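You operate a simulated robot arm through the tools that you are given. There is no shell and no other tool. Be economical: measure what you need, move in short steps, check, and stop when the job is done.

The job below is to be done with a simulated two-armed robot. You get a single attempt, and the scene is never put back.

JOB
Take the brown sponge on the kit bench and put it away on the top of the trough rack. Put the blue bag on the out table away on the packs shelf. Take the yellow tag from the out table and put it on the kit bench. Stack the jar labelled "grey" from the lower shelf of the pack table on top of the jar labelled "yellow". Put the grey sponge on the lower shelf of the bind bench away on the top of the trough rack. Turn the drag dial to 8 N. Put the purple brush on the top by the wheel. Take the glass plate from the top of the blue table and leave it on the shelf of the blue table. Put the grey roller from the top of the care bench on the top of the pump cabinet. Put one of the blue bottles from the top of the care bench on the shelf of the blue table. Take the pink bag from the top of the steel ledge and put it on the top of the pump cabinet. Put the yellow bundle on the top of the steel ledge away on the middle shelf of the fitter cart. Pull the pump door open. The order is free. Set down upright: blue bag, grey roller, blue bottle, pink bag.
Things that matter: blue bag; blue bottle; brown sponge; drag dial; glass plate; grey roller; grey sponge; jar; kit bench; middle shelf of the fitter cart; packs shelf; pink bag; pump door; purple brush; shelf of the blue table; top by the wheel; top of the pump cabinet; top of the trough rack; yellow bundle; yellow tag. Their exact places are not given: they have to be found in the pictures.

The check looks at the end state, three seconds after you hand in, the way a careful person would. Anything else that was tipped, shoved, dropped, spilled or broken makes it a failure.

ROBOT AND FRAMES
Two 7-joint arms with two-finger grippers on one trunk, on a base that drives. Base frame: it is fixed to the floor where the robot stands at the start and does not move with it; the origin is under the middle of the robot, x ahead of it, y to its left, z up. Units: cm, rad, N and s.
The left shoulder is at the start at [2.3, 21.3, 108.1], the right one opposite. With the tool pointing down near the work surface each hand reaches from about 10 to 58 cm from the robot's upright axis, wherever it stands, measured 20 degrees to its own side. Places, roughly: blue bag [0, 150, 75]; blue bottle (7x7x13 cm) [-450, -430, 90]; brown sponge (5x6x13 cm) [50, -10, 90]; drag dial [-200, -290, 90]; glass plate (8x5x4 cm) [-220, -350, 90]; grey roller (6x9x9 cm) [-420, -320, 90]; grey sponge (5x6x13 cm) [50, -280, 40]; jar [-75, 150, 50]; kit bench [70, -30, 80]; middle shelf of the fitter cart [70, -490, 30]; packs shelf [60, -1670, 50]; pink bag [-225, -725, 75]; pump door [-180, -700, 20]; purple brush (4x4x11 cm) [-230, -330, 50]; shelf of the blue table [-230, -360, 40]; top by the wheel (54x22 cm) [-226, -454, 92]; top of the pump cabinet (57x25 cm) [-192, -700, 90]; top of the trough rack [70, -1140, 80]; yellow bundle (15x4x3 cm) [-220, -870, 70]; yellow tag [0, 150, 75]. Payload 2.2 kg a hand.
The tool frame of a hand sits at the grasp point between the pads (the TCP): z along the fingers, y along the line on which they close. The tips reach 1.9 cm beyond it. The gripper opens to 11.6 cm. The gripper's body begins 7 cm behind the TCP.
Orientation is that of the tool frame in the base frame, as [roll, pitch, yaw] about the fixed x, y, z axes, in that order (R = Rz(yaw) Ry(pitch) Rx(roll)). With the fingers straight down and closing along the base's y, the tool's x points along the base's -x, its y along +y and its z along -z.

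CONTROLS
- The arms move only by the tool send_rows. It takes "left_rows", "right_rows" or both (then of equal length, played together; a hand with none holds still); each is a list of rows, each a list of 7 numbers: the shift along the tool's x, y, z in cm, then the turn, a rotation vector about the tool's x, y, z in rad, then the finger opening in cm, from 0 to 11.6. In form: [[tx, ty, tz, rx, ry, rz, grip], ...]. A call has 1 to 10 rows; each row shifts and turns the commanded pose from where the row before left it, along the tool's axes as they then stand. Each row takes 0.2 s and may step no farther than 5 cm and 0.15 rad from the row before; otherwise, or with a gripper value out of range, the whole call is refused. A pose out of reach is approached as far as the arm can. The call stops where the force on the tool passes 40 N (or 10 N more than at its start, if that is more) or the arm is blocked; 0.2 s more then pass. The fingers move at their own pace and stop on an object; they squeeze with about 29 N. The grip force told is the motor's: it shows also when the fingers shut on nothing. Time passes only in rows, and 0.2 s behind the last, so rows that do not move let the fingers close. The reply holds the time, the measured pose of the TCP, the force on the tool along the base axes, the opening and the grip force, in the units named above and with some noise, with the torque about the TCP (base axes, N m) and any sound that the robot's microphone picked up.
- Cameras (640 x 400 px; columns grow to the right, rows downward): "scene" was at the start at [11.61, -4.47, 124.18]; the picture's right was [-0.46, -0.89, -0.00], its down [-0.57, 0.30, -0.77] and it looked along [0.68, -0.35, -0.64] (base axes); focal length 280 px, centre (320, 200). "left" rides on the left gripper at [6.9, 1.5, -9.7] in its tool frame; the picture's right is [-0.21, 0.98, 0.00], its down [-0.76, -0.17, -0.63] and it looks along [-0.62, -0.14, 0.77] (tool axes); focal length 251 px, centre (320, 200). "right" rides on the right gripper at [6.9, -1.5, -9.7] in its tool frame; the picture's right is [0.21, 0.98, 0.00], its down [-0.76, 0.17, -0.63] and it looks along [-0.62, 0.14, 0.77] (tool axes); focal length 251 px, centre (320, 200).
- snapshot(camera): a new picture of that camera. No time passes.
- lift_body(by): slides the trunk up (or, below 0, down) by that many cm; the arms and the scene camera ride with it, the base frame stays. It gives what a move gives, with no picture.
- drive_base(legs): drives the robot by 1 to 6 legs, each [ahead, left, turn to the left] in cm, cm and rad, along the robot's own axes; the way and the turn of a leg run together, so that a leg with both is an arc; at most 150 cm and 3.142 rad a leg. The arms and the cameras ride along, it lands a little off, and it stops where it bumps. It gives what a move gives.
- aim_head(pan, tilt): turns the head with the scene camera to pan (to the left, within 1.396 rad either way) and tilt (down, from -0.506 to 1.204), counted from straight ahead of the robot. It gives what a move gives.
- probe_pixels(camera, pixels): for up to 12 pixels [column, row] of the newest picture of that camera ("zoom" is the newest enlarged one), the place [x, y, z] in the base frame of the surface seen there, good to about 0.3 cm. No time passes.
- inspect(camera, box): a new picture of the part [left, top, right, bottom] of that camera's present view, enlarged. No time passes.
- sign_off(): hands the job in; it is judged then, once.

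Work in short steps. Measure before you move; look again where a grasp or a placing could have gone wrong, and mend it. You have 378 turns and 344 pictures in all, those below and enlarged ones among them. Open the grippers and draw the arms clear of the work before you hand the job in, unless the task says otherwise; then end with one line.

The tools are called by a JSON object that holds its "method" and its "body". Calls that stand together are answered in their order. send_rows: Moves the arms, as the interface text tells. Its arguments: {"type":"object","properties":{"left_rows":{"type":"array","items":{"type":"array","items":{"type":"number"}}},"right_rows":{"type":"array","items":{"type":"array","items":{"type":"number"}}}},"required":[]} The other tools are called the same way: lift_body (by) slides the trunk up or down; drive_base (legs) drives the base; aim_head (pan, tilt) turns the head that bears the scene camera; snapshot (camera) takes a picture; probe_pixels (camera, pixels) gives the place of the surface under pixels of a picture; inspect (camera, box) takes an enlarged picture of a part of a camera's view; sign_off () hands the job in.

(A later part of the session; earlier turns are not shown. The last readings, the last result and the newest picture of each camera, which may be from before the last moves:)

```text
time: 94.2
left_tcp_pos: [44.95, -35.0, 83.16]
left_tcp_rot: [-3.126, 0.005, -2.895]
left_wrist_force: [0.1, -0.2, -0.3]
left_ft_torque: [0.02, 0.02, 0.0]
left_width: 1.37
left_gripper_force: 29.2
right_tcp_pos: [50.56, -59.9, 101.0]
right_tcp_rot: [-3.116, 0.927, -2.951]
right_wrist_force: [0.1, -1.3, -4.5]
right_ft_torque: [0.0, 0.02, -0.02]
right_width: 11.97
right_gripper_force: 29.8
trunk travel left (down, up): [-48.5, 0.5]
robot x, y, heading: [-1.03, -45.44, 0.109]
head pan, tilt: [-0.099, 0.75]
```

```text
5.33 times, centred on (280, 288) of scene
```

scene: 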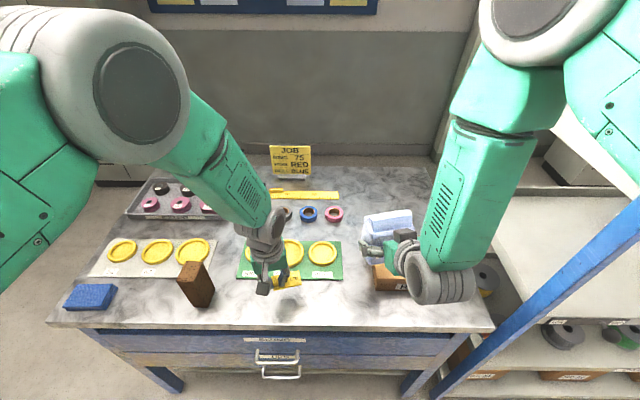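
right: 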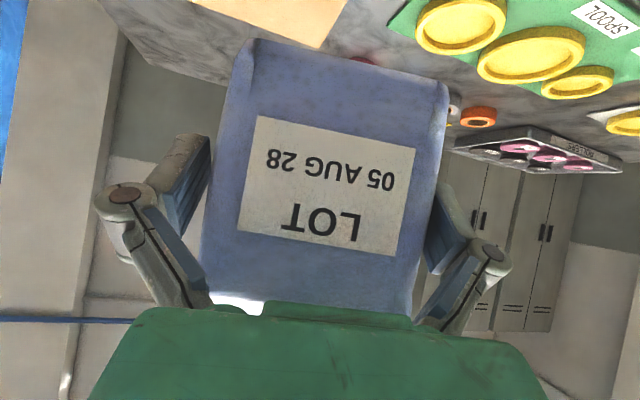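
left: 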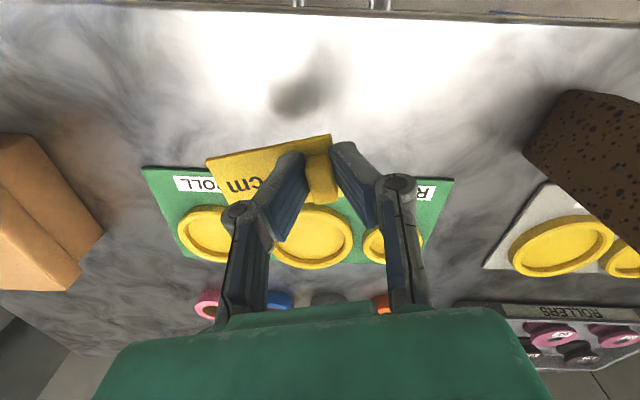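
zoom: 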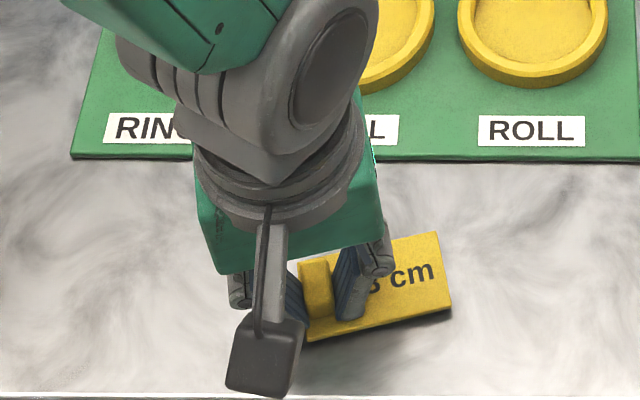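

The tag is almost down, with a slight shadow gap. I lower a few more millimetres until contact, open, and rise.

{"method": "send_rows", "body": {"left_rows": [[0, 0, 0.2, 0, 0, 0, 0.5], [0, 0, 0.2, 0, 0, 0, 0.5]]}}

{"method": "send_rows", "body": {"left_rows": [[0, 0, 0, 0, 0, 0, 3], [0, 0, 0, 0, 0, 0, 4], [0, 0, -2, 0, 0, 0, 4], [0, 0, -4, 0, 0, 0, 4], [0, 0, -4, 0, 0, 0, 10], [0, 0, -4, 0, 0, 0, 10]]}}

{"method": "inspect", "body": {"camera": "scene", "box": [150, 240, 340, 340]}}

```text
time: 94.8
left_tcp_pos: [45.1, -34.39, 82.77]
left_tcp_rot: [-3.122, 0.006, -2.894]
left_wrist_force: [-0.1, 0.1, -0.3]
left_ft_torque: [0.01, 0.04, -0.01]
left_width: 1.36
left_gripper_force: 29.1
right_tcp_pos: [50.45, -59.41, 101.14]
right_tcp_rot: [-3.109, 0.927, -2.944]
right_wrist_force: [-0.1, 0.1, -4.4]
right_ft_torque: [-0.04, 0.03, 0.03]
right_width: 11.97
right_gripper_force: 29.1
trunk travel left (down, up): [-48.5, 0.5]
robot x, y, heading: [-0.87, -45.72, 0.104]
head pan, tilt: [-0.099, 0.75]
```

```text
time: 96.2
left_tcp_pos: [44.77, -34.49, 96.53]
left_tcp_rot: [-3.122, 0.003, -2.888]
left_wrist_force: [-0.5, -0.1, 0.1]
left_ft_torque: [0.0, 0.0, -0.01]
left_width: 9.99
left_gripper_force: 0.1
right_tcp_pos: [50.39, -59.62, 100.98]
right_tcp_rot: [-3.112, 0.928, -2.948]
right_wrist_force: [-0.1, 0.7, -4.3]
right_ft_torque: [-0.01, 0.06, 0.0]
right_width: 11.97
right_gripper_force: 28.5
trunk travel left (down, up): [-48.5, 0.5]
robot x, y, heading: [-1.07, -45.53, 0.109]
head pan, tilt: [-0.099, 0.75]
```

```text
3.37 times, centred on (245, 290) of scene
```

zoom: 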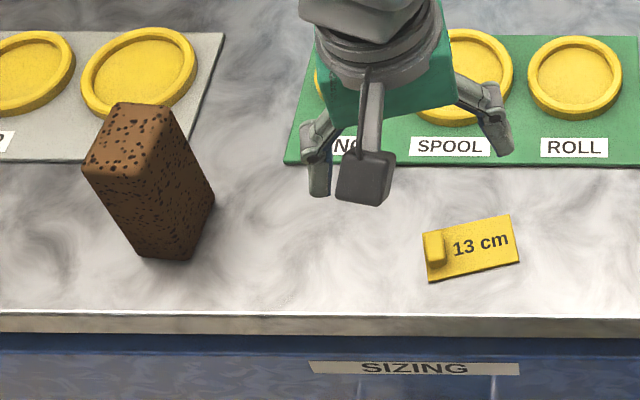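

The tag lies on the bench. Now the brown sponge: I measure its top-face corners.

{"method": "probe_pixels", "body": {"camera": "zoom", "pixels": [[88, 165], [114, 108], [168, 120], [145, 175], [145, 250], [188, 250], [210, 200]]}}

```text
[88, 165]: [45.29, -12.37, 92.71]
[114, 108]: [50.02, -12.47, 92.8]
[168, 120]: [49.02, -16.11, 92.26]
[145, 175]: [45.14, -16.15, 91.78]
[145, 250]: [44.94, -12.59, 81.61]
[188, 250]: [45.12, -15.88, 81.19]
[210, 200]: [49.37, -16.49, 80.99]
```

Sponge centre ≈(47.4,-14.3), top 92.8, 4.5 cm along y. I shift the base 16 cm left and square the left hand.

{"method": "drive_base", "body": {"legs": [[0, 17, -0.1]]}}

{"method": "send_rows", "body": {"left_rows": [[0, 0, -2, 0, 0, 0.1, 10], [0, 0, -2, 0, 0, 0.05, 10]]}}

```text
time: 97.7
left_tcp_pos: [44.53, -24.97, 96.66]
left_tcp_rot: [3.139, 0.01, -3.004]
left_wrist_force: [-1.3, -1.4, -0.4]
left_ft_torque: [0.19, -0.08, -0.03]
left_width: 10.0
left_gripper_force: 0.2
right_tcp_pos: [47.82, -50.55, 100.61]
right_tcp_rot: [3.139, 0.927, -3.076]
right_wrist_force: [0.4, -2.2, -3.7]
right_ft_torque: [0.07, 0.03, 0.1]
right_width: 11.97
right_gripper_force: 29.5
trunk travel left (down, up): [-48.5, 0.5]
robot x, y, heading: [-1.7, -29.21, 0.007]
head pan, tilt: [-0.099, 0.75]
```

```text
time: 98.3
left_tcp_pos: [44.09, -22.68, 100.45]
left_tcp_rot: [-3.115, 0.008, -3.139]
left_wrist_force: [0.5, -0.1, -0.4]
left_ft_torque: [-0.04, -0.02, -0.03]
left_width: 9.99
left_gripper_force: 0.0
right_tcp_pos: [47.38, -48.6, 101.28]
right_tcp_rot: [-3.103, 0.924, -3.049]
right_wrist_force: [1.0, -0.1, -4.0]
right_ft_torque: [-0.04, 0.04, 0.03]
right_width: 11.98
right_gripper_force: 29.0
trunk travel left (down, up): [-48.5, 0.5]
robot x, y, heading: [-1.59, -29.54, 0.013]
head pan, tilt: [-0.099, 0.75]
```

Moving over the sponge, then checking before descending.

{"method": "send_rows", "body": {"left_rows": [[-1.1, 2.8, 0, 0, 0, 0, 10], [-1.1, 2.8, 0, 0, 0, 0, 10], [-1.1, 2.8, 0, 0, 0, 0, 10], [0, 0, 0, 0, 0, 0, 10], [0, 0, 0, 0, 0, 0, 10]]}}

{"method": "snapshot", "body": {"camera": "left"}}

```text
time: 99.7
left_tcp_pos: [47.14, -12.46, 100.54]
left_tcp_rot: [-3.102, 0.019, 3.13]
left_wrist_force: [-0.6, 0.6, 0.2]
left_ft_torque: [-0.09, -0.01, -0.02]
left_width: 10.01
left_gripper_force: 0.0
right_tcp_pos: [46.94, -46.53, 101.94]
right_tcp_rot: [-3.066, 0.928, -3.016]
right_wrist_force: [0.2, 2.4, -4.4]
right_ft_torque: [-0.07, 0.01, -0.06]
right_width: 11.94
right_gripper_force: 29.7
trunk travel left (down, up): [-48.5, 0.5]
robot x, y, heading: [-1.75, -29.48, 0.008]
head pan, tilt: [-0.099, 0.75]
stopped in row 5 (left hand): the arm was blocked; the commanded pose is now the measured one
```

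```text
288 pictures are left
```

left: 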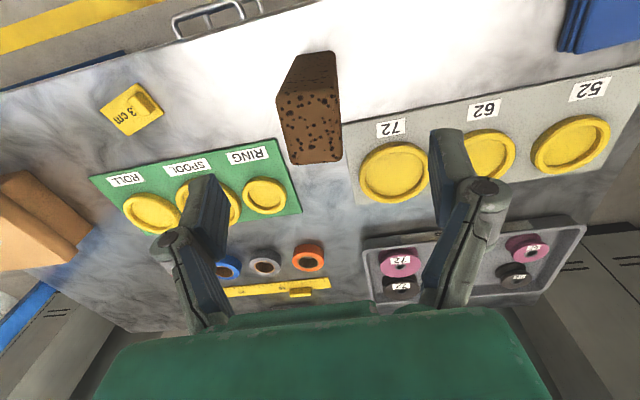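

The reading shows slight tilting and a "blocked" note; I look at the scene before going on.

{"method": "snapshot", "body": {"camera": "scene"}}

{"method": "send_rows", "body": {"left_rows": [[0, 0, 0, 0, 0, 0, 10], [0, 0, 0, 0, 0, 0, 10], [0, 0, 0, 0, 0, 0, 10], [0, 0, 0, 0, 0, 0, 10]]}}

```text
287 pictures are left
```

scene: 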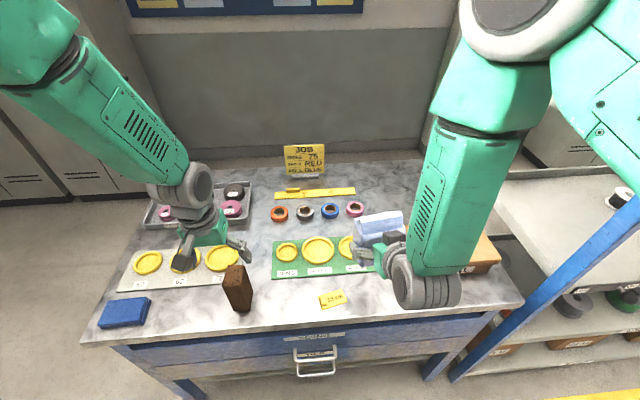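

```text
time: 100.9
left_tcp_pos: [46.85, -11.41, 100.62]
left_tcp_rot: [-3.096, 0.023, 3.132]
left_wrist_force: [0.3, 0.6, -0.6]
left_ft_torque: [-0.05, 0.0, 0.01]
left_width: 9.99
left_gripper_force: 0.0
right_tcp_pos: [46.63, -45.26, 102.17]
right_tcp_rot: [-3.058, 0.934, -3.006]
right_wrist_force: [0.3, 1.6, -3.6]
right_ft_torque: [-0.03, 0.02, 0.0]
right_width: 11.94
right_gripper_force: 29.2
trunk travel left (down, up): [-48.5, 0.5]
robot x, y, heading: [-1.57, -29.11, 0.009]
head pan, tilt: [-0.099, 0.75]
stopped in row 4 (left hand): the arm was blocked; the commanded pose is now the measured one
```

The readings still drift. I lower the trunk a little (8 cm) with both hands well above things, to steady it, and read again.

{"method": "lift_body", "body": {"by": -4}}

{"method": "aim_head", "body": {"pan": 0.1, "tilt": 0.75}}

{"method": "snapshot", "body": {"camera": "scene"}}

```text
time: 101.7
left_tcp_pos: [46.79, -10.71, 96.51]
left_tcp_rot: [-3.093, 0.021, 3.133]
left_wrist_force: [1.5, 2.0, 0.4]
left_ft_torque: [-0.13, 0.04, 0.06]
left_width: 9.98
left_gripper_force: 0.1
right_tcp_pos: [46.58, -44.42, 98.14]
right_tcp_rot: [-3.054, 0.934, -2.999]
right_wrist_force: [-0.2, 2.4, -3.3]
right_ft_torque: [-0.11, 0.06, -0.11]
right_width: 11.97
right_gripper_force: 29.3
trunk travel left (down, up): [-44.5, 4.5]
robot x, y, heading: [-2.0, -28.59, 0.009]
head pan, tilt: [-0.099, 0.75]
```

```text
time: 102.5
left_tcp_pos: [46.88, -11.18, 96.64]
left_tcp_rot: [-3.094, 0.022, 3.132]
left_wrist_force: [0.5, 0.6, -0.1]
left_ft_torque: [-0.1, -0.01, -0.02]
left_width: 9.99
left_gripper_force: 0.0
right_tcp_pos: [46.73, -45.11, 98.21]
right_tcp_rot: [-3.058, 0.933, -3.003]
right_wrist_force: [0.5, 1.4, -2.4]
right_ft_torque: [-0.06, 0.05, -0.02]
right_width: 11.94
right_gripper_force: 29.3
trunk travel left (down, up): [-44.5, 4.5]
robot x, y, heading: [-1.62, -28.84, 0.014]
head pan, tilt: [0.099, 0.75]
```

```text
286 pictures are left
```

scene: 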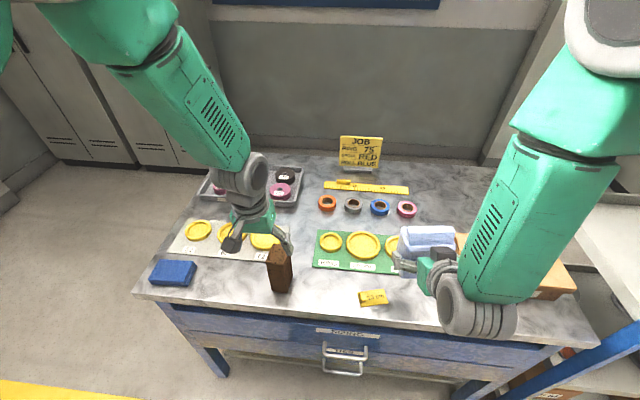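

I zoom in at the right wrist and box for possible contact.

{"method": "inspect", "body": {"camera": "scene", "box": [370, 200, 610, 350]}}

{"method": "snapshot", "body": {"camera": "right"}}

{"method": "probe_pixels", "body": {"camera": "zoom", "pixels": [[450, 230], [240, 280], [340, 270], [490, 260], [300, 130], [150, 100]]}}

```text
2.67 times, centred on (490, 275) of scene
```

zoom: 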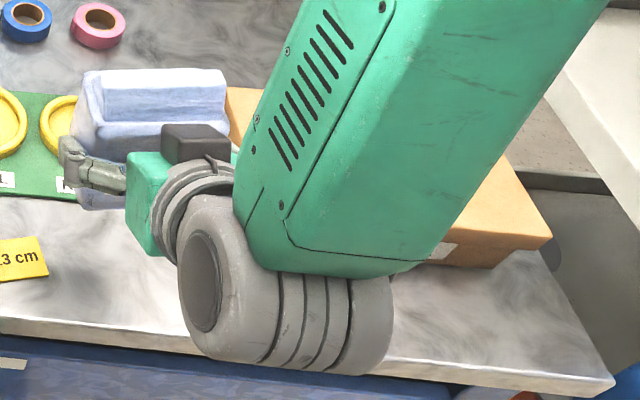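

```text
284 pictures are left
```

right: 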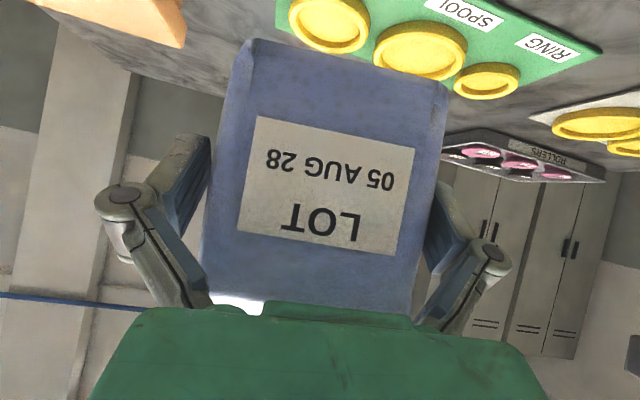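

```text
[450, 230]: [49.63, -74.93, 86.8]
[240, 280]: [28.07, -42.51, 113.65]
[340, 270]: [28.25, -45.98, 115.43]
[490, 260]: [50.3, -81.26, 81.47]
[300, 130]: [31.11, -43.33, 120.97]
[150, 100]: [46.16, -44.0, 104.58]
```

No contact visible (wrist is at z 113). I continue gently: correct the left hand by (0.5,-3.1) and read.

{"method": "send_rows", "body": {"left_rows": [[-0.2, -1.5, 0, 0, 0, 0, 10], [-0.2, -1.6, 0, 0, 0, 0, 10], [0, 0, 0, 0, 0, 0, 10]]}}

{"method": "snapshot", "body": {"camera": "left"}}

```text
time: 103.3
left_tcp_pos: [47.31, -15.72, 96.93]
left_tcp_rot: [-3.106, 0.022, 3.132]
left_wrist_force: [0.8, 1.0, 0.4]
left_ft_torque: [-0.01, -0.01, -0.03]
left_width: 10.01
left_gripper_force: 0.1
right_tcp_pos: [46.7, -46.4, 97.84]
right_tcp_rot: [-3.075, 0.933, -3.019]
right_wrist_force: [-0.1, 1.1, -4.6]
right_ft_torque: [0.02, 0.04, -0.01]
right_width: 11.98
right_gripper_force: 29.0
trunk travel left (down, up): [-44.5, 4.5]
robot x, y, heading: [-1.88, -28.8, 0.01]
head pan, tilt: [0.099, 0.75]
```

```text
283 pictures are left
```

left: 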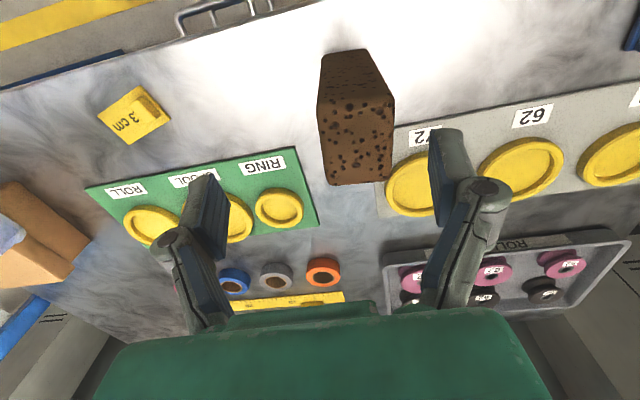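

The sponge is ~1.3 cm toward +y of the pads' middle. I correct and descend to z 88.5, then close.

{"method": "send_rows", "body": {"left_rows": [[0, 1.2, 0, 0, 0, 0, 10], [0, 0, 2.8, 0, 0, 0, 10], [0, 0, 2.8, 0, 0, 0, 10], [0, 0, 2.6, 0, 0, 0, 10]]}}

{"method": "snapshot", "body": {"camera": "left"}}

```text
time: 104.3
left_tcp_pos: [47.5, -13.62, 88.26]
left_tcp_rot: [-3.096, 0.02, 3.133]
left_wrist_force: [0.2, 0.0, -0.3]
left_ft_torque: [-0.1, 0.04, 0.03]
left_width: 10.01
left_gripper_force: 0.0
right_tcp_pos: [46.71, -44.97, 98.06]
right_tcp_rot: [-3.057, 0.934, -3.004]
right_wrist_force: [0.1, 1.4, -3.3]
right_ft_torque: [-0.08, 0.07, -0.06]
right_width: 11.97
right_gripper_force: 28.3
trunk travel left (down, up): [-44.5, 4.5]
robot x, y, heading: [-1.92, -29.1, 0.006]
head pan, tilt: [0.099, 0.75]
```

```text
282 pictures are left
```

left: 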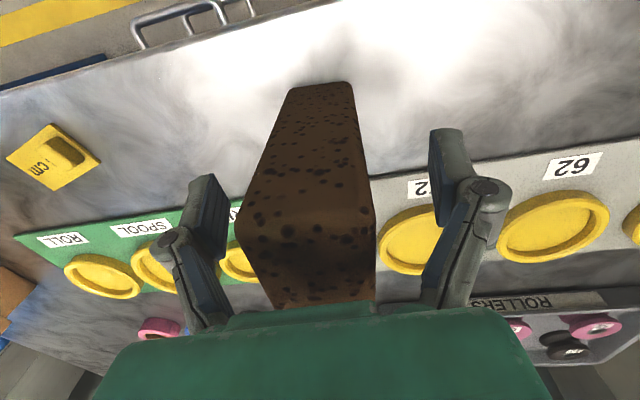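

The sponge is between the pads. Closing and lifting.

{"method": "send_rows", "body": {"left_rows": [[0, 0, 0, 0, 0, 0, 5.5], [0, 0, 0, 0, 0, 0, 3.5], [0, 0, 0, 0, 0, 0, 3.5], [0, 0, -2, 0, 0, 0, 3.5], [0, 0, -3, 0, 0, 0, 3.5]]}}

{"method": "snapshot", "body": {"camera": "left"}}

```text
time: 105.5
left_tcp_pos: [46.99, -14.41, 93.32]
left_tcp_rot: [-3.105, 0.023, 3.129]
left_wrist_force: [0.1, -0.1, -0.1]
left_ft_torque: [0.0, -0.04, -0.02]
left_width: 4.41
left_gripper_force: 29.5
right_tcp_pos: [46.64, -46.16, 98.06]
right_tcp_rot: [-3.071, 0.934, -3.018]
right_wrist_force: [-0.1, 0.4, -3.3]
right_ft_torque: [0.0, 0.06, -0.02]
right_width: 11.95
right_gripper_force: 28.8
trunk travel left (down, up): [-44.5, 4.5]
robot x, y, heading: [-1.87, -28.86, 0.01]
head pan, tilt: [0.099, 0.75]
```

```text
281 pictures are left
```

left: 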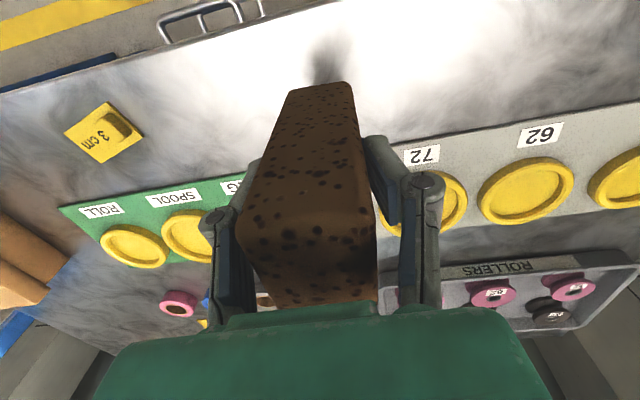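

The sponge is held. I raise it, back off into the aisle, turn right to face down the aisle (-y) and look.

{"method": "send_rows", "body": {"left_rows": [[0, 0, -4, 0, 0, 0, 3.5], [0, 0, -4, 0, 0, 0, 3.5], [1, -1, -3, 0, 0, 0, 3.5]]}}

{"method": "drive_base", "body": {"legs": [[-58, 0, 0], [0, 0, -1.58]]}}

{"method": "aim_head", "body": {"pan": 0.0, "tilt": 0.35}}

{"method": "snapshot", "body": {"camera": "scene"}}

```text
time: 106.3
left_tcp_pos: [45.87, -13.47, 104.27]
left_tcp_rot: [-3.095, 0.02, 3.134]
left_wrist_force: [-0.6, 0.7, -0.8]
left_ft_torque: [-0.05, -0.02, 0.02]
left_width: 4.42
left_gripper_force: 29.1
right_tcp_pos: [46.68, -44.96, 98.19]
right_tcp_rot: [-3.057, 0.936, -3.005]
right_wrist_force: [0.9, 2.3, -3.7]
right_ft_torque: [-0.06, 0.06, -0.08]
right_width: 11.96
right_gripper_force: 29.4
trunk travel left (down, up): [-44.5, 4.5]
robot x, y, heading: [-2.06, -28.98, 0.01]
head pan, tilt: [0.099, 0.75]
```

```text
time: 113.5
left_tcp_pos: [-47.02, -77.92, 104.11]
left_tcp_rot: [-3.094, 0.02, 1.497]
left_wrist_force: [0.9, -0.4, -0.6]
left_ft_torque: [-0.03, 0.09, -0.01]
left_width: 4.35
left_gripper_force: 28.5
right_tcp_pos: [-78.49, -76.5, 98.23]
right_tcp_rot: [-3.056, 0.936, 1.645]
right_wrist_force: [1.4, 0.2, -4.0]
right_ft_torque: [0.07, 0.08, -0.1]
right_width: 11.92
right_gripper_force: 29.5
trunk travel left (down, up): [-44.5, 4.5]
robot x, y, heading: [-59.51, -29.06, -1.622]
head pan, tilt: [0.099, 0.75]
```

```text
time: 114.3
left_tcp_pos: [-47.03, -77.41, 104.44]
left_tcp_rot: [-3.099, 0.024, 1.499]
left_wrist_force: [1.0, -0.5, -0.1]
left_ft_torque: [0.02, 0.09, -0.01]
left_width: 4.35
left_gripper_force: 28.9
right_tcp_pos: [-78.43, -76.23, 98.22]
right_tcp_rot: [-3.064, 0.94, 1.639]
right_wrist_force: [1.9, -0.2, -3.0]
right_ft_torque: [0.05, 0.05, -0.12]
right_width: 11.95
right_gripper_force: 29.0
trunk travel left (down, up): [-44.5, 4.5]
robot x, y, heading: [-59.52, -28.77, -1.632]
head pan, tilt: [0.0, 0.351]
```

```text
280 pictures are left
```

scene: 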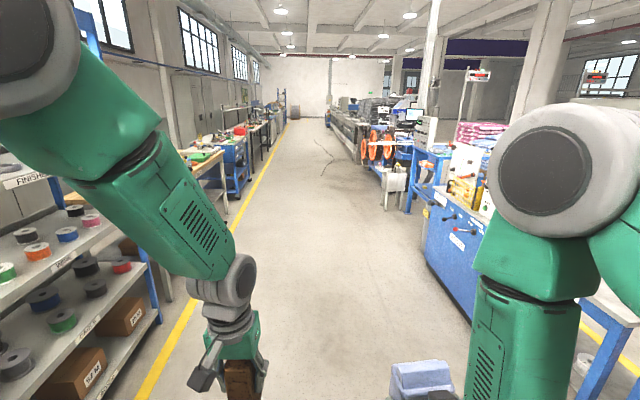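

The aisle ahead is clear. I straighten the heading and drive 900 cm down the aisle.

{"method": "drive_base", "body": {"legs": [[150, 0, 0.055], [150, 0, 0], [150, 0, 0], [150, 0, 0], [150, 0, 0], [150, 0, 0]]}}

{"method": "snapshot", "body": {"camera": "scene"}}

```text
time: 156.8
left_tcp_pos: [-32.98, -972.66, 104.88]
left_tcp_rot: [3.141, 0.025, 1.59]
left_wrist_force: [-2.2, 0.3, 0.6]
left_ft_torque: [0.05, -0.17, -0.04]
left_width: 4.36
left_gripper_force: 29.0
right_tcp_pos: [-64.18, -974.29, 97.26]
right_tcp_rot: [-3.134, 0.94, 1.676]
right_wrist_force: [-3.7, -1.2, -3.6]
right_ft_torque: [0.15, -0.06, 0.09]
right_width: 9.65
right_gripper_force: 29.2
trunk travel left (down, up): [-44.5, 4.5]
robot x, y, heading: [-44.87, -925.65, -1.531]
head pan, tilt: [0.0, 0.351]
```

```text
279 pictures are left
```

scene: 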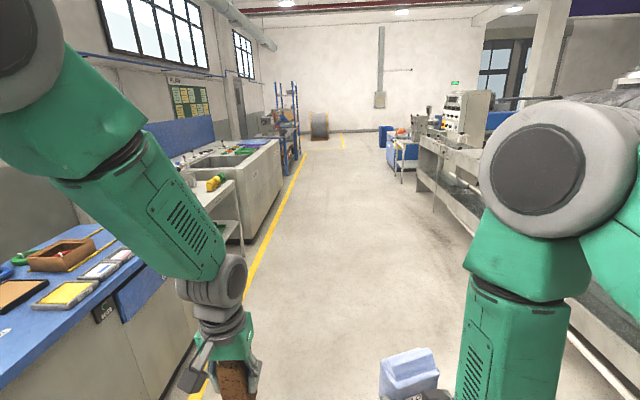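

The right gripper's width changed from 12 to 9.65; I check the bag in the hand.

{"method": "snapshot", "body": {"camera": "right"}}

{"method": "snapshot", "body": {"camera": "left"}}

```text
278 pictures are left
```

right: 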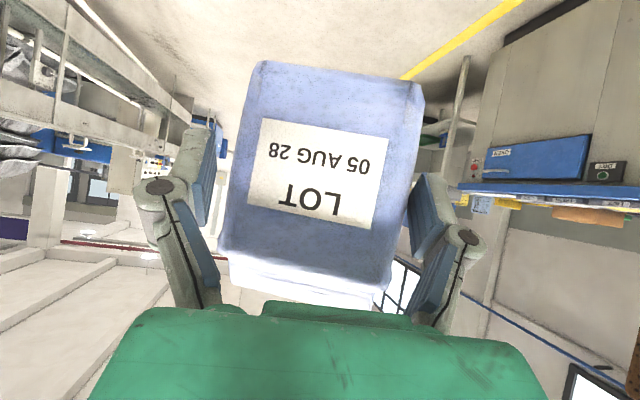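

```text
277 pictures are left
```

left: 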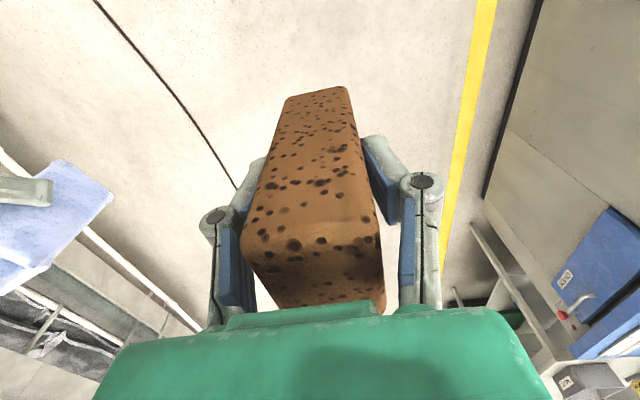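

The bag has crept toward the fingertips. I tilt the right hand up toward horizontal so gravity no longer pulls it out, and take a closer look.

{"method": "send_rows", "body": {"right_rows": [[0, 0, 0, 0, -0.1, 0, 6.5], [0, 0, 0, 0, -0.1, 0, 6.5], [0, 0, 0, 0, -0.1, 0, 6.5], [0, 0, 0, 0, -0.1, 0, 6.5], [0, 0, 0, 0, -0.1, 0, 6.5], [0, 0, 0, 0, -0.1, 0, 6.5]]}}

{"method": "aim_head", "body": {"pan": -0.3, "tilt": 0.8}}

{"method": "inspect", "body": {"camera": "scene", "box": [200, 100, 520, 300]}}

```text
time: 158.2
left_tcp_pos: [-27.14, -971.84, 104.43]
left_tcp_rot: [-3.087, 0.03, 1.593]
left_wrist_force: [0.9, 0.7, -0.6]
left_ft_torque: [-0.03, 0.05, 0.0]
left_width: 4.35
left_gripper_force: 29.0
right_tcp_pos: [-58.88, -973.6, 98.57]
right_tcp_rot: [-2.022, 1.509, 2.788]
right_wrist_force: [0.9, 0.6, -3.7]
right_ft_torque: [0.13, 0.05, -0.03]
right_width: 9.62
right_gripper_force: 28.4
trunk travel left (down, up): [-44.5, 4.5]
robot x, y, heading: [-44.9, -925.12, -1.524]
head pan, tilt: [0.0, 0.351]
```

```text
time: 159.1
left_tcp_pos: [-27.33, -971.79, 104.34]
left_tcp_rot: [-3.089, 0.031, 1.592]
left_wrist_force: [0.4, 0.6, -0.2]
left_ft_torque: [-0.03, 0.03, 0.0]
left_width: 4.34
left_gripper_force: 29.6
right_tcp_pos: [-58.91, -973.69, 98.39]
right_tcp_rot: [-2.066, 1.506, 2.746]
right_wrist_force: [1.3, 0.2, -3.9]
right_ft_torque: [0.14, 0.01, -0.03]
right_width: 9.64
right_gripper_force: 29.3
trunk travel left (down, up): [-44.5, 4.5]
robot x, y, heading: [-44.64, -925.19, -1.529]
head pan, tilt: [-0.3, 0.799]
```

```text
2.00 times, centred on (360, 200) of scene
```

zoom: 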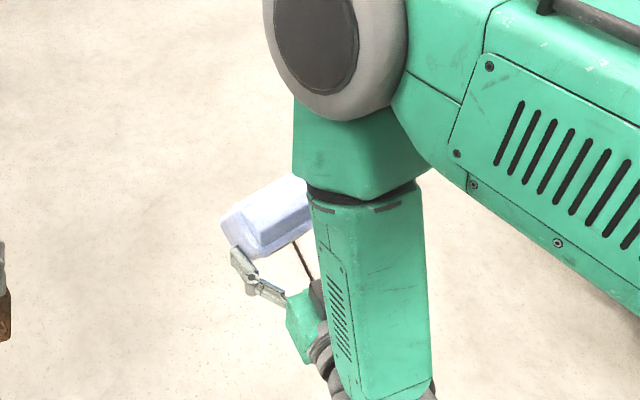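

It is still held. I drive on gently (130 cm) toward the trough rack and look left.

{"method": "drive_base", "body": {"legs": [[65, 0, -0.02], [65, 0, -0.02]]}}

{"method": "aim_head", "body": {"pan": 0.9, "tilt": 0.55}}

{"method": "snapshot", "body": {"camera": "scene"}}

{"method": "snapshot", "body": {"camera": "right"}}

```text
time: 166.0
left_tcp_pos: [-25.53, -1103.62, 104.47]
left_tcp_rot: [-3.088, 0.027, 1.557]
left_wrist_force: [1.7, -0.3, -0.6]
left_ft_torque: [0.03, 0.12, 0.0]
left_width: 4.36
left_gripper_force: 29.6
right_tcp_pos: [-57.04, -1104.05, 98.57]
right_tcp_rot: [-2.033, 1.509, 2.742]
right_wrist_force: [1.0, -0.3, -3.2]
right_ft_torque: [0.12, 0.03, -0.02]
right_width: 9.6
right_gripper_force: 29.4
trunk travel left (down, up): [-44.5, 4.5]
robot x, y, heading: [-41.54, -1056.62, -1.569]
head pan, tilt: [-0.3, 0.799]
```

```text
time: 167.4
left_tcp_pos: [-28.3, -1103.38, 104.99]
left_tcp_rot: [-3.109, 0.034, 1.552]
left_wrist_force: [-0.1, -0.8, -0.1]
left_ft_torque: [0.0, -0.1, -0.03]
left_width: 4.37
left_gripper_force: 28.8
right_tcp_pos: [-59.87, -1103.9, 98.28]
right_tcp_rot: [-2.147, 1.524, 2.623]
right_wrist_force: [-2.4, 0.1, -3.8]
right_ft_torque: [0.1, 0.04, 0.09]
right_width: 9.62
right_gripper_force: 28.4
trunk travel left (down, up): [-44.5, 4.5]
robot x, y, heading: [-42.11, -1056.68, -1.568]
head pan, tilt: [0.901, 0.55]
```

```text
275 pictures are left
```

scene: 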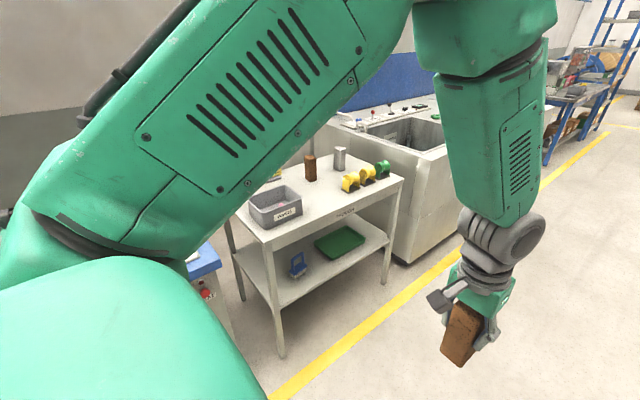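

```text
274 pictures are left
```

right: 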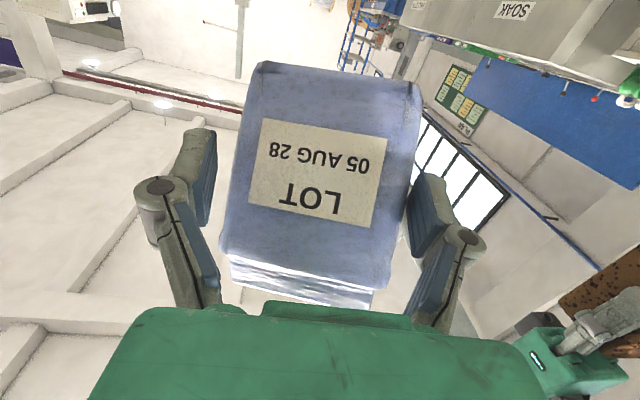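

The white table labelled at (345,212) with a brown and a grey block is the trough rack. I measure its top.

{"method": "inspect", "body": {"camera": "scene", "box": [210, 130, 430, 270]}}

{"method": "probe_pixels", "body": {"camera": "scene", "pixels": [[325, 205], [265, 238], [400, 180], [345, 185], [311, 170], [340, 160], [330, 165], [275, 205], [350, 182], [320, 155]]}}

```text
2.86 times, centred on (320, 200) of scene
```

zoom: 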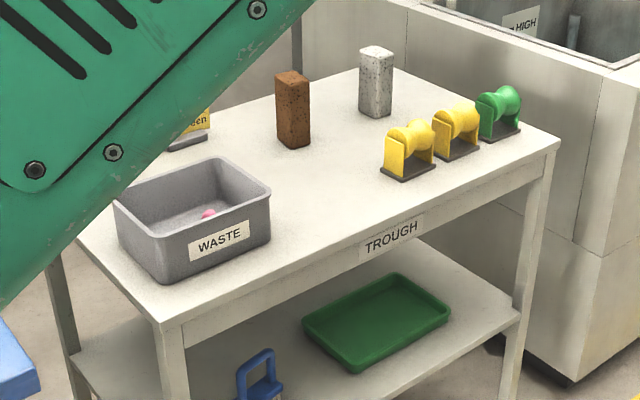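

```text
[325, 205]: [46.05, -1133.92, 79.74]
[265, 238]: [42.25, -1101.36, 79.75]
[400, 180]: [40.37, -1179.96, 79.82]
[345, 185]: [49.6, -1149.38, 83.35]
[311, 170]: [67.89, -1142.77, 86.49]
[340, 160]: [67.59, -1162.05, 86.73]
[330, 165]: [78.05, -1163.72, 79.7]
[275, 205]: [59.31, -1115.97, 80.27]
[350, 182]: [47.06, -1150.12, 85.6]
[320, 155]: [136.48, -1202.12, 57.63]
```

The rack top is z 79.7 with a free strip around (50,-1132). I drive alongside it and turn to face it.

{"method": "drive_base", "body": {"legs": [[82, 0, 0], [0, 0, 1.569]]}}

{"method": "aim_head", "body": {"pan": 0.0, "tilt": 0.7}}

{"method": "snapshot", "body": {"camera": "scene"}}

```text
time: 175.4
left_tcp_pos: [5.47, -1123.3, 104.85]
left_tcp_rot: [-3.102, 0.031, 3.083]
left_wrist_force: [0.3, -0.9, 0.1]
left_ft_torque: [0.09, -0.01, 0.01]
left_width: 4.32
left_gripper_force: 29.0
right_tcp_pos: [4.76, -1154.84, 98.37]
right_tcp_rot: [-2.105, 1.52, -2.087]
right_wrist_force: [0.0, -2.2, -0.3]
right_ft_torque: [0.01, -0.01, 0.09]
right_width: 6.48
right_gripper_force: 0.0
trunk travel left (down, up): [-44.5, 4.5]
robot x, y, heading: [-41.91, -1135.67, -0.035]
head pan, tilt: [0.901, 0.55]
```

```text
time: 176.6
left_tcp_pos: [5.11, -1124.71, 105.07]
left_tcp_rot: [-3.112, 0.037, 3.081]
left_wrist_force: [0.6, -0.3, -0.6]
left_ft_torque: [0.02, 0.02, 0.0]
left_width: 4.36
left_gripper_force: 29.7
right_tcp_pos: [4.58, -1156.08, 98.34]
right_tcp_rot: [-2.134, 1.531, -2.119]
right_wrist_force: [0.1, -0.7, 0.1]
right_ft_torque: [0.01, -0.01, 0.06]
right_width: 6.5
right_gripper_force: 0.1
trunk travel left (down, up): [-44.5, 4.5]
robot x, y, heading: [-42.07, -1135.91, -0.038]
head pan, tilt: [0.0, 0.7]
```

```text
272 pictures are left
```

scene: 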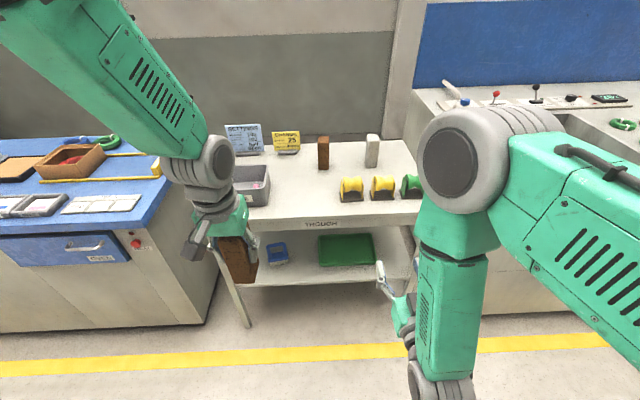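

The bag is gone from the right hand — it fell during the turn. I look for it on the floor.

{"method": "aim_head", "body": {"pan": -0.7, "tilt": 1.0}}

{"method": "snapshot", "body": {"camera": "scene"}}

{"method": "aim_head", "body": {"pan": -1.39, "tilt": 0.7}}

{"method": "snapshot", "body": {"camera": "scene"}}

{"method": "snapshot", "body": {"camera": "right"}}

```text
time: 177.6
left_tcp_pos: [5.2, -1120.85, 104.71]
left_tcp_rot: [-3.085, 0.035, 3.087]
left_wrist_force: [-0.3, 0.7, -0.4]
left_ft_torque: [-0.1, 0.0, -0.01]
left_width: 4.34
left_gripper_force: 29.0
right_tcp_pos: [4.49, -1152.48, 98.94]
right_tcp_rot: [-1.923, 1.507, -1.901]
right_wrist_force: [0.0, 0.4, -0.7]
right_ft_torque: [0.03, 0.03, -0.11]
right_width: 6.52
right_gripper_force: 0.0
trunk travel left (down, up): [-44.5, 4.5]
robot x, y, heading: [-41.8, -1135.3, -0.038]
head pan, tilt: [-0.7, 1.0]
```

```text
271 pictures are left
```

scene: 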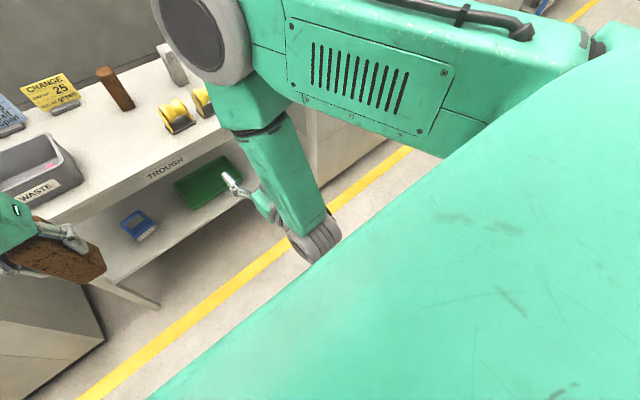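

```text
time: 178.7
left_tcp_pos: [5.2, -1119.96, 104.55]
left_tcp_rot: [-3.078, 0.035, 3.089]
left_wrist_force: [-0.6, 1.6, -0.5]
left_ft_torque: [-0.21, 0.03, -0.02]
left_width: 4.34
left_gripper_force: 29.0
right_tcp_pos: [4.56, -1151.74, 98.99]
right_tcp_rot: [-1.906, 1.502, -1.886]
right_wrist_force: [0.2, 1.8, -0.7]
right_ft_torque: [-0.02, 0.06, -0.16]
right_width: 6.49
right_gripper_force: 0.0
trunk travel left (down, up): [-44.5, 4.5]
robot x, y, heading: [-41.63, -1135.16, -0.036]
head pan, tilt: [-1.389, 0.7]
```

```text
270 pictures are left
```

scene: 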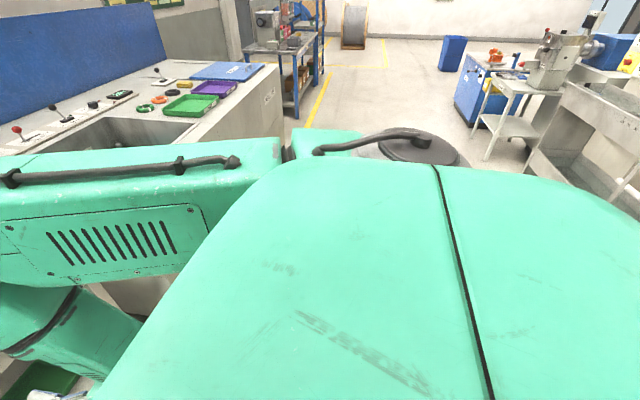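

```text
269 pictures are left
```

right: 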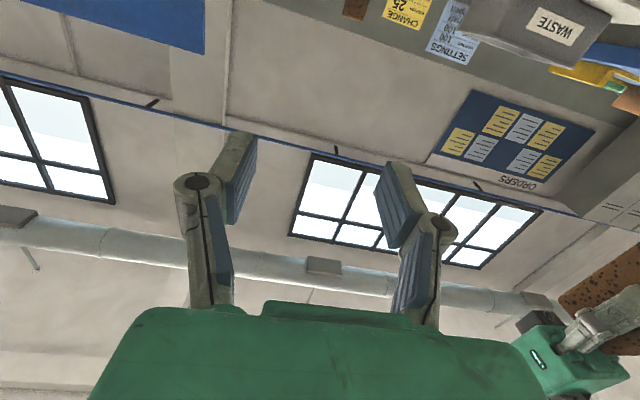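

Not visible from here; the body hides the floor. High trunk also makes the robot sway, so I raise the left hand and lower the trunk, then place the sponge first.

{"method": "send_rows", "body": {"left_rows": [[0, 0, -4, 0, 0, 0, 3.5], [0, 0, -4, 0, 0, 0, 3.5], [0, 0, -4, 0, 0, 0, 3.5], [0, 0, -4, 0, 0, 0, 3.5]], "right_rows": [[0, 0, 0, 0, 0.15, 0, 6.5], [0, 0, 0, 0, 0.15, 0, 6.5], [0, 0, 0, 0, 0.15, 0, 6.5], [0, 0, 0, 0, 0.15, 0, 6.5]]}}

{"method": "lift_body", "body": {"by": -20}}

{"method": "send_rows", "body": {"right_rows": [[0, 0, 0, 0, 0.15, 0, 6.5], [0, 0, 0, 0, 0.15, 0, 6.5], [0, 0, 0, 0, 0.15, 0, 6.5], [0, 0, 0, 0, 0.15, 0, 6.5], [0, 0, 0, 0, 0.15, 0, 6.5], [0, 0, 0, 0, 0.15, 0, 6.5]]}}

{"method": "drive_base", "body": {"legs": [[46, 2, 0.037]]}}

{"method": "aim_head", "body": {"pan": 0.0, "tilt": 0.75}}

{"method": "snapshot", "body": {"camera": "scene"}}

```text
time: 179.7
left_tcp_pos: [4.81, -1120.46, 121.02]
left_tcp_rot: [-3.088, 0.038, 3.085]
left_wrist_force: [-0.9, 0.8, 0.3]
left_ft_torque: [-0.03, -0.02, 0.01]
left_width: 4.35
left_gripper_force: 28.6
right_tcp_pos: [4.41, -1153.0, 99.03]
right_tcp_rot: [-3.043, 0.945, -3.042]
right_wrist_force: [-0.1, 0.7, -0.6]
right_ft_torque: [-0.06, -0.01, -0.05]
right_width: 6.48
right_gripper_force: 0.0
trunk travel left (down, up): [-44.5, 4.5]
robot x, y, heading: [-42.0, -1135.12, -0.036]
head pan, tilt: [-1.389, 0.7]
```

```text
time: 181.9
left_tcp_pos: [4.82, -1123.82, 101.19]
left_tcp_rot: [-3.113, 0.037, 3.079]
left_wrist_force: [-0.7, -2.5, -0.1]
left_ft_torque: [0.09, -0.03, 0.0]
left_width: 4.36
left_gripper_force: 29.2
right_tcp_pos: [4.43, -1155.87, 78.52]
right_tcp_rot: [-3.081, 0.948, -3.077]
right_wrist_force: [0.1, -0.7, 0.0]
right_ft_torque: [0.04, 0.0, 0.04]
right_width: 6.5
right_gripper_force: 0.1
trunk travel left (down, up): [-24.5, 24.5]
robot x, y, heading: [-42.18, -1135.83, -0.045]
head pan, tilt: [-1.389, 0.7]
```

```text
time: 183.3
left_tcp_pos: [4.99, -1123.71, 101.21]
left_tcp_rot: [-3.112, 0.037, 3.079]
left_wrist_force: [-0.6, -0.4, -1.2]
left_ft_torque: [0.1, -0.02, -0.02]
left_width: 4.35
left_gripper_force: 29.3
right_tcp_pos: [4.46, -1155.82, 78.49]
right_tcp_rot: [-3.1, 0.045, -3.121]
right_wrist_force: [-1.0, -1.0, -0.2]
right_ft_torque: [0.04, 0.02, -0.02]
right_width: 6.5
right_gripper_force: 0.1
trunk travel left (down, up): [-24.5, 24.5]
robot x, y, heading: [-42.28, -1136.01, -0.036]
head pan, tilt: [-1.389, 0.7]
```

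```text
time: 185.4
left_tcp_pos: [38.77, -1118.85, 100.98]
left_tcp_rot: [-3.094, 0.037, 3.117]
left_wrist_force: [0.6, 1.5, -1.4]
left_ft_torque: [-0.06, 0.05, -0.04]
left_width: 4.36
left_gripper_force: 28.9
right_tcp_pos: [38.82, -1151.48, 78.79]
right_tcp_rot: [-3.1, 0.028, -3.101]
right_wrist_force: [0.2, 0.9, 0.3]
right_ft_torque: [-0.03, -0.01, 0.03]
right_width: 6.49
right_gripper_force: 0.1
trunk travel left (down, up): [-24.5, 24.5]
robot x, y, heading: [-7.45, -1134.78, -0.006]
head pan, tilt: [-1.389, 0.7]
stopped in leg 1: the force on the tool passed its limit at 67 N (the readings are from after the stop); the commanded pose is now the measured one
```

```text
time: 187.0
left_tcp_pos: [38.49, -1120.3, 101.45]
left_tcp_rot: [-3.108, 0.042, 3.115]
left_wrist_force: [-0.9, -0.6, -1.2]
left_ft_torque: [-0.01, -0.01, -0.01]
left_width: 4.33
left_gripper_force: 28.9
right_tcp_pos: [38.58, -1152.61, 79.08]
right_tcp_rot: [-3.115, 0.036, -3.108]
right_wrist_force: [0.4, -0.9, 0.2]
right_ft_torque: [-0.01, -0.01, 0.0]
right_width: 6.49
right_gripper_force: 0.1
trunk travel left (down, up): [-24.5, 24.5]
robot x, y, heading: [-7.49, -1135.14, -0.005]
head pan, tilt: [0.0, 0.75]
```

```text
268 pictures are left
```

scene: 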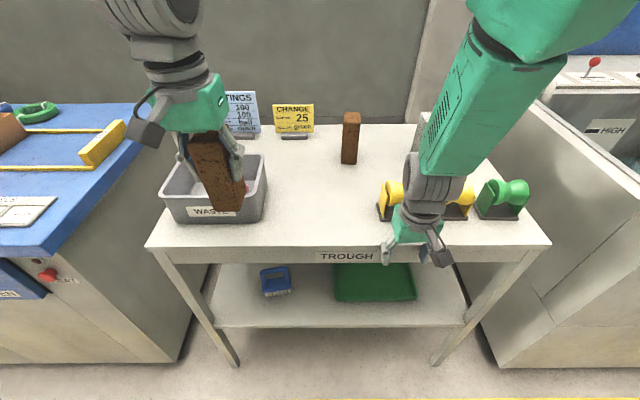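

The right hand bumped the rack's front edge; things on the rack still stand. I lift and draw back the right hand first.

{"method": "send_rows", "body": {"right_rows": [[3, 0, 0, 0, 0, 0, 6.5], [3, 0, -3, 0, 0, 0, 6.5], [3, -2, -4, 0, 0, 0, 6.5], [2, -3, -3, 0, 0, 0, 6.5], [0, -3, -4, 0, 0, 0, 6.5], [0, -3, -4, 0, 0, 0, 6.5]]}}

{"method": "inspect", "body": {"camera": "scene", "box": [140, 90, 560, 350]}}

{"method": "probe_pixels", "body": {"camera": "scene", "pixels": [[300, 245], [350, 130], [310, 180], [360, 200], [265, 175], [250, 215], [385, 215], [330, 210], [440, 220]]}}

```text
refused: row 3 steps farther than a row can; nothing moved
```

```text
1.52 times, centred on (350, 220) of scene
```

zoom: 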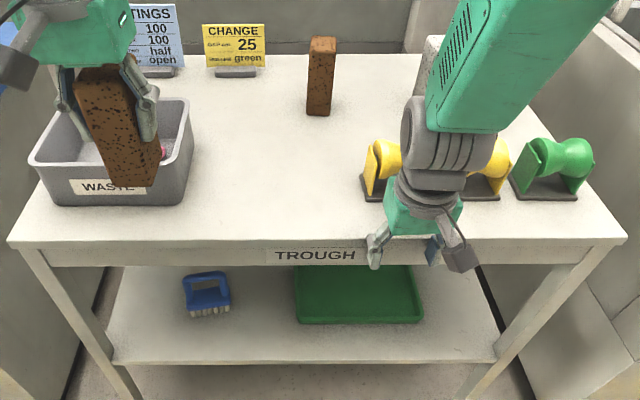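

```text
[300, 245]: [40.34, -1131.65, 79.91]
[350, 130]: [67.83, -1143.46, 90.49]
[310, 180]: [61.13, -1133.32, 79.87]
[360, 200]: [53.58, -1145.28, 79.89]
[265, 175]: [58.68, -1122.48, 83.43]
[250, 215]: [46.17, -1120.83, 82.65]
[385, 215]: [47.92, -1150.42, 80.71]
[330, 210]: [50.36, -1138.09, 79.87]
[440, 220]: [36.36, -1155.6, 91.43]
```

Retrying the right-hand retreat with smaller steps, then a forward move of 11 cm.

{"method": "send_rows", "body": {"right_rows": [[3, 0, 0, 0, 0, 0, 6.5], [3, 0, -3, 0, 0, 0, 6.5], [2, -2, -3, 0, 0, 0, 6.5], [2, -2, -3, 0, 0, 0, 6.5], [0, -2, -4, 0, 0, 0, 6.5], [0, -2, -4, 0, 0, 0, 6.5], [2, -2, -3, 0, 0, 0, 6.5]]}}

{"method": "drive_base", "body": {"legs": [[12, 0, 0]]}}

{"method": "send_rows", "body": {"left_rows": [[-1.5, -1.7, 0, 0, 0, 0, 3.5], [-1.5, -1.7, 0, 0, 0, 0, 3.5], [-1.5, -1.7, 0, 0, 0, 0, 3.5], [-1.5, -1.7, 0, 0, 0, 0, 3.5], [0, -1.7, 0, 0, 0, 0, 3.5], [0, -1.7, 0, 0, 0, 0, 3.5], [0, 0, 0, 0, 0, 0, 3.5]]}}

{"method": "snapshot", "body": {"camera": "scene"}}

```text
time: 188.6
left_tcp_pos: [38.29, -1120.78, 101.55]
left_tcp_rot: [-3.111, 0.043, 3.113]
left_wrist_force: [0.0, 0.6, -1.2]
left_ft_torque: [0.05, -0.01, 0.02]
left_width: 4.35
left_gripper_force: 29.2
right_tcp_pos: [25.69, -1162.6, 98.35]
right_tcp_rot: [-3.12, 0.017, -3.099]
right_wrist_force: [-0.1, -0.4, 0.3]
right_ft_torque: [0.04, -0.01, 0.02]
right_width: 6.52
right_gripper_force: 0.0
right hand out of reach, approached as far as the arm can: row 7
trunk travel left (down, up): [-24.5, 24.5]
robot x, y, heading: [-7.58, -1135.03, -0.005]
head pan, tilt: [0.0, 0.75]
```

```text
time: 189.8
left_tcp_pos: [50.1, -1119.6, 101.32]
left_tcp_rot: [-3.104, 0.041, 3.119]
left_wrist_force: [0.2, 0.9, -0.2]
left_ft_torque: [-0.03, 0.02, 0.01]
left_width: 4.36
left_gripper_force: 28.9
right_tcp_pos: [37.7, -1161.45, 98.39]
right_tcp_rot: [-3.111, 0.015, -3.094]
right_wrist_force: [0.0, -0.3, 0.1]
right_ft_torque: [-0.04, -0.01, 0.01]
right_width: 6.52
right_gripper_force: 0.0
trunk travel left (down, up): [-24.5, 24.5]
robot x, y, heading: [4.2, -1134.43, 0.005]
head pan, tilt: [0.0, 0.75]
```

```text
time: 191.4
left_tcp_pos: [55.44, -1130.41, 102.32]
left_tcp_rot: [-3.107, 0.043, 3.12]
left_wrist_force: [0.2, -0.8, -0.6]
left_ft_torque: [0.01, -0.01, -0.03]
left_width: 4.33
left_gripper_force: 29.0
right_tcp_pos: [37.39, -1161.71, 98.35]
right_tcp_rot: [-3.112, 0.017, -3.093]
right_wrist_force: [0.3, -0.3, -0.4]
right_ft_torque: [-0.02, 0.03, 0.0]
right_width: 6.51
right_gripper_force: 0.1
trunk travel left (down, up): [-24.5, 24.5]
robot x, y, heading: [4.23, -1134.43, 0.001]
head pan, tilt: [0.0, 0.75]
```

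```text
266 pictures are left
```

scene: 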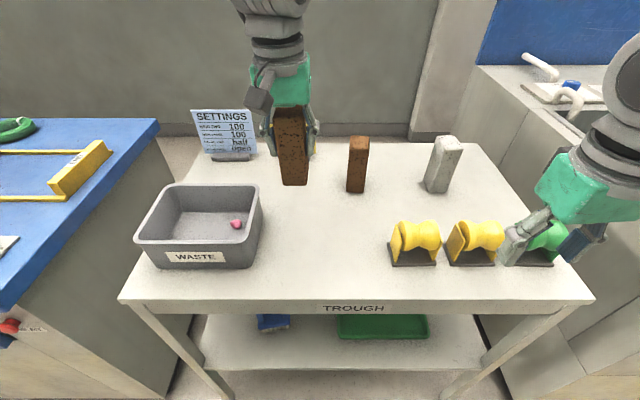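

The sponge hovers over a free spot. I level the small tilt and lower it to about 1 cm above the top.

{"method": "send_rows", "body": {"left_rows": [[0, 0, 3, -0.035, 0.043, 0, 3.5], [0, 0, 3.2, 0, 0, 0, 3.5], [0, 0, 3.2, 0, 0, 0, 3.5], [0, 0, 3.2, 0, 0, 0, 3.5], [0, 0, 0, 0, 0, 0, 3.5]]}}

{"method": "inspect", "body": {"camera": "scene", "box": [230, 120, 390, 220]}}

```text
time: 192.6
left_tcp_pos: [56.38, -1129.73, 90.22]
left_tcp_rot: [-3.115, 0.001, -3.14]
left_wrist_force: [-0.8, -0.8, -0.5]
left_ft_torque: [0.0, 0.0, -0.01]
left_width: 4.36
left_gripper_force: 28.9
right_tcp_pos: [37.36, -1161.72, 98.46]
right_tcp_rot: [-3.114, 0.019, -3.09]
right_wrist_force: [0.4, 0.5, -0.5]
right_ft_torque: [-0.01, -0.01, 0.0]
right_width: 6.51
right_gripper_force: 0.0
trunk travel left (down, up): [-24.5, 24.5]
robot x, y, heading: [4.3, -1134.94, -0.003]
head pan, tilt: [0.0, 0.75]
```

```text
4.00 times, centred on (310, 170) of scene
```

zoom: 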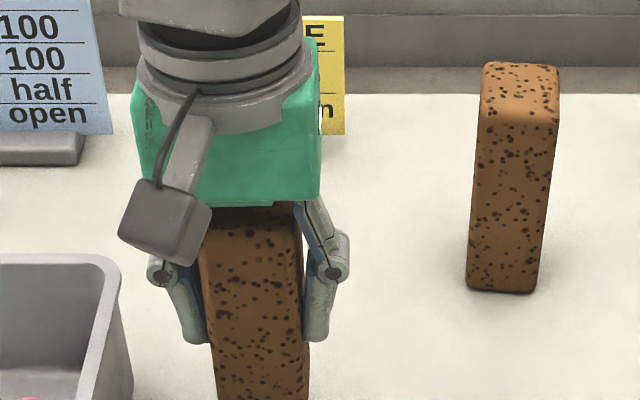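

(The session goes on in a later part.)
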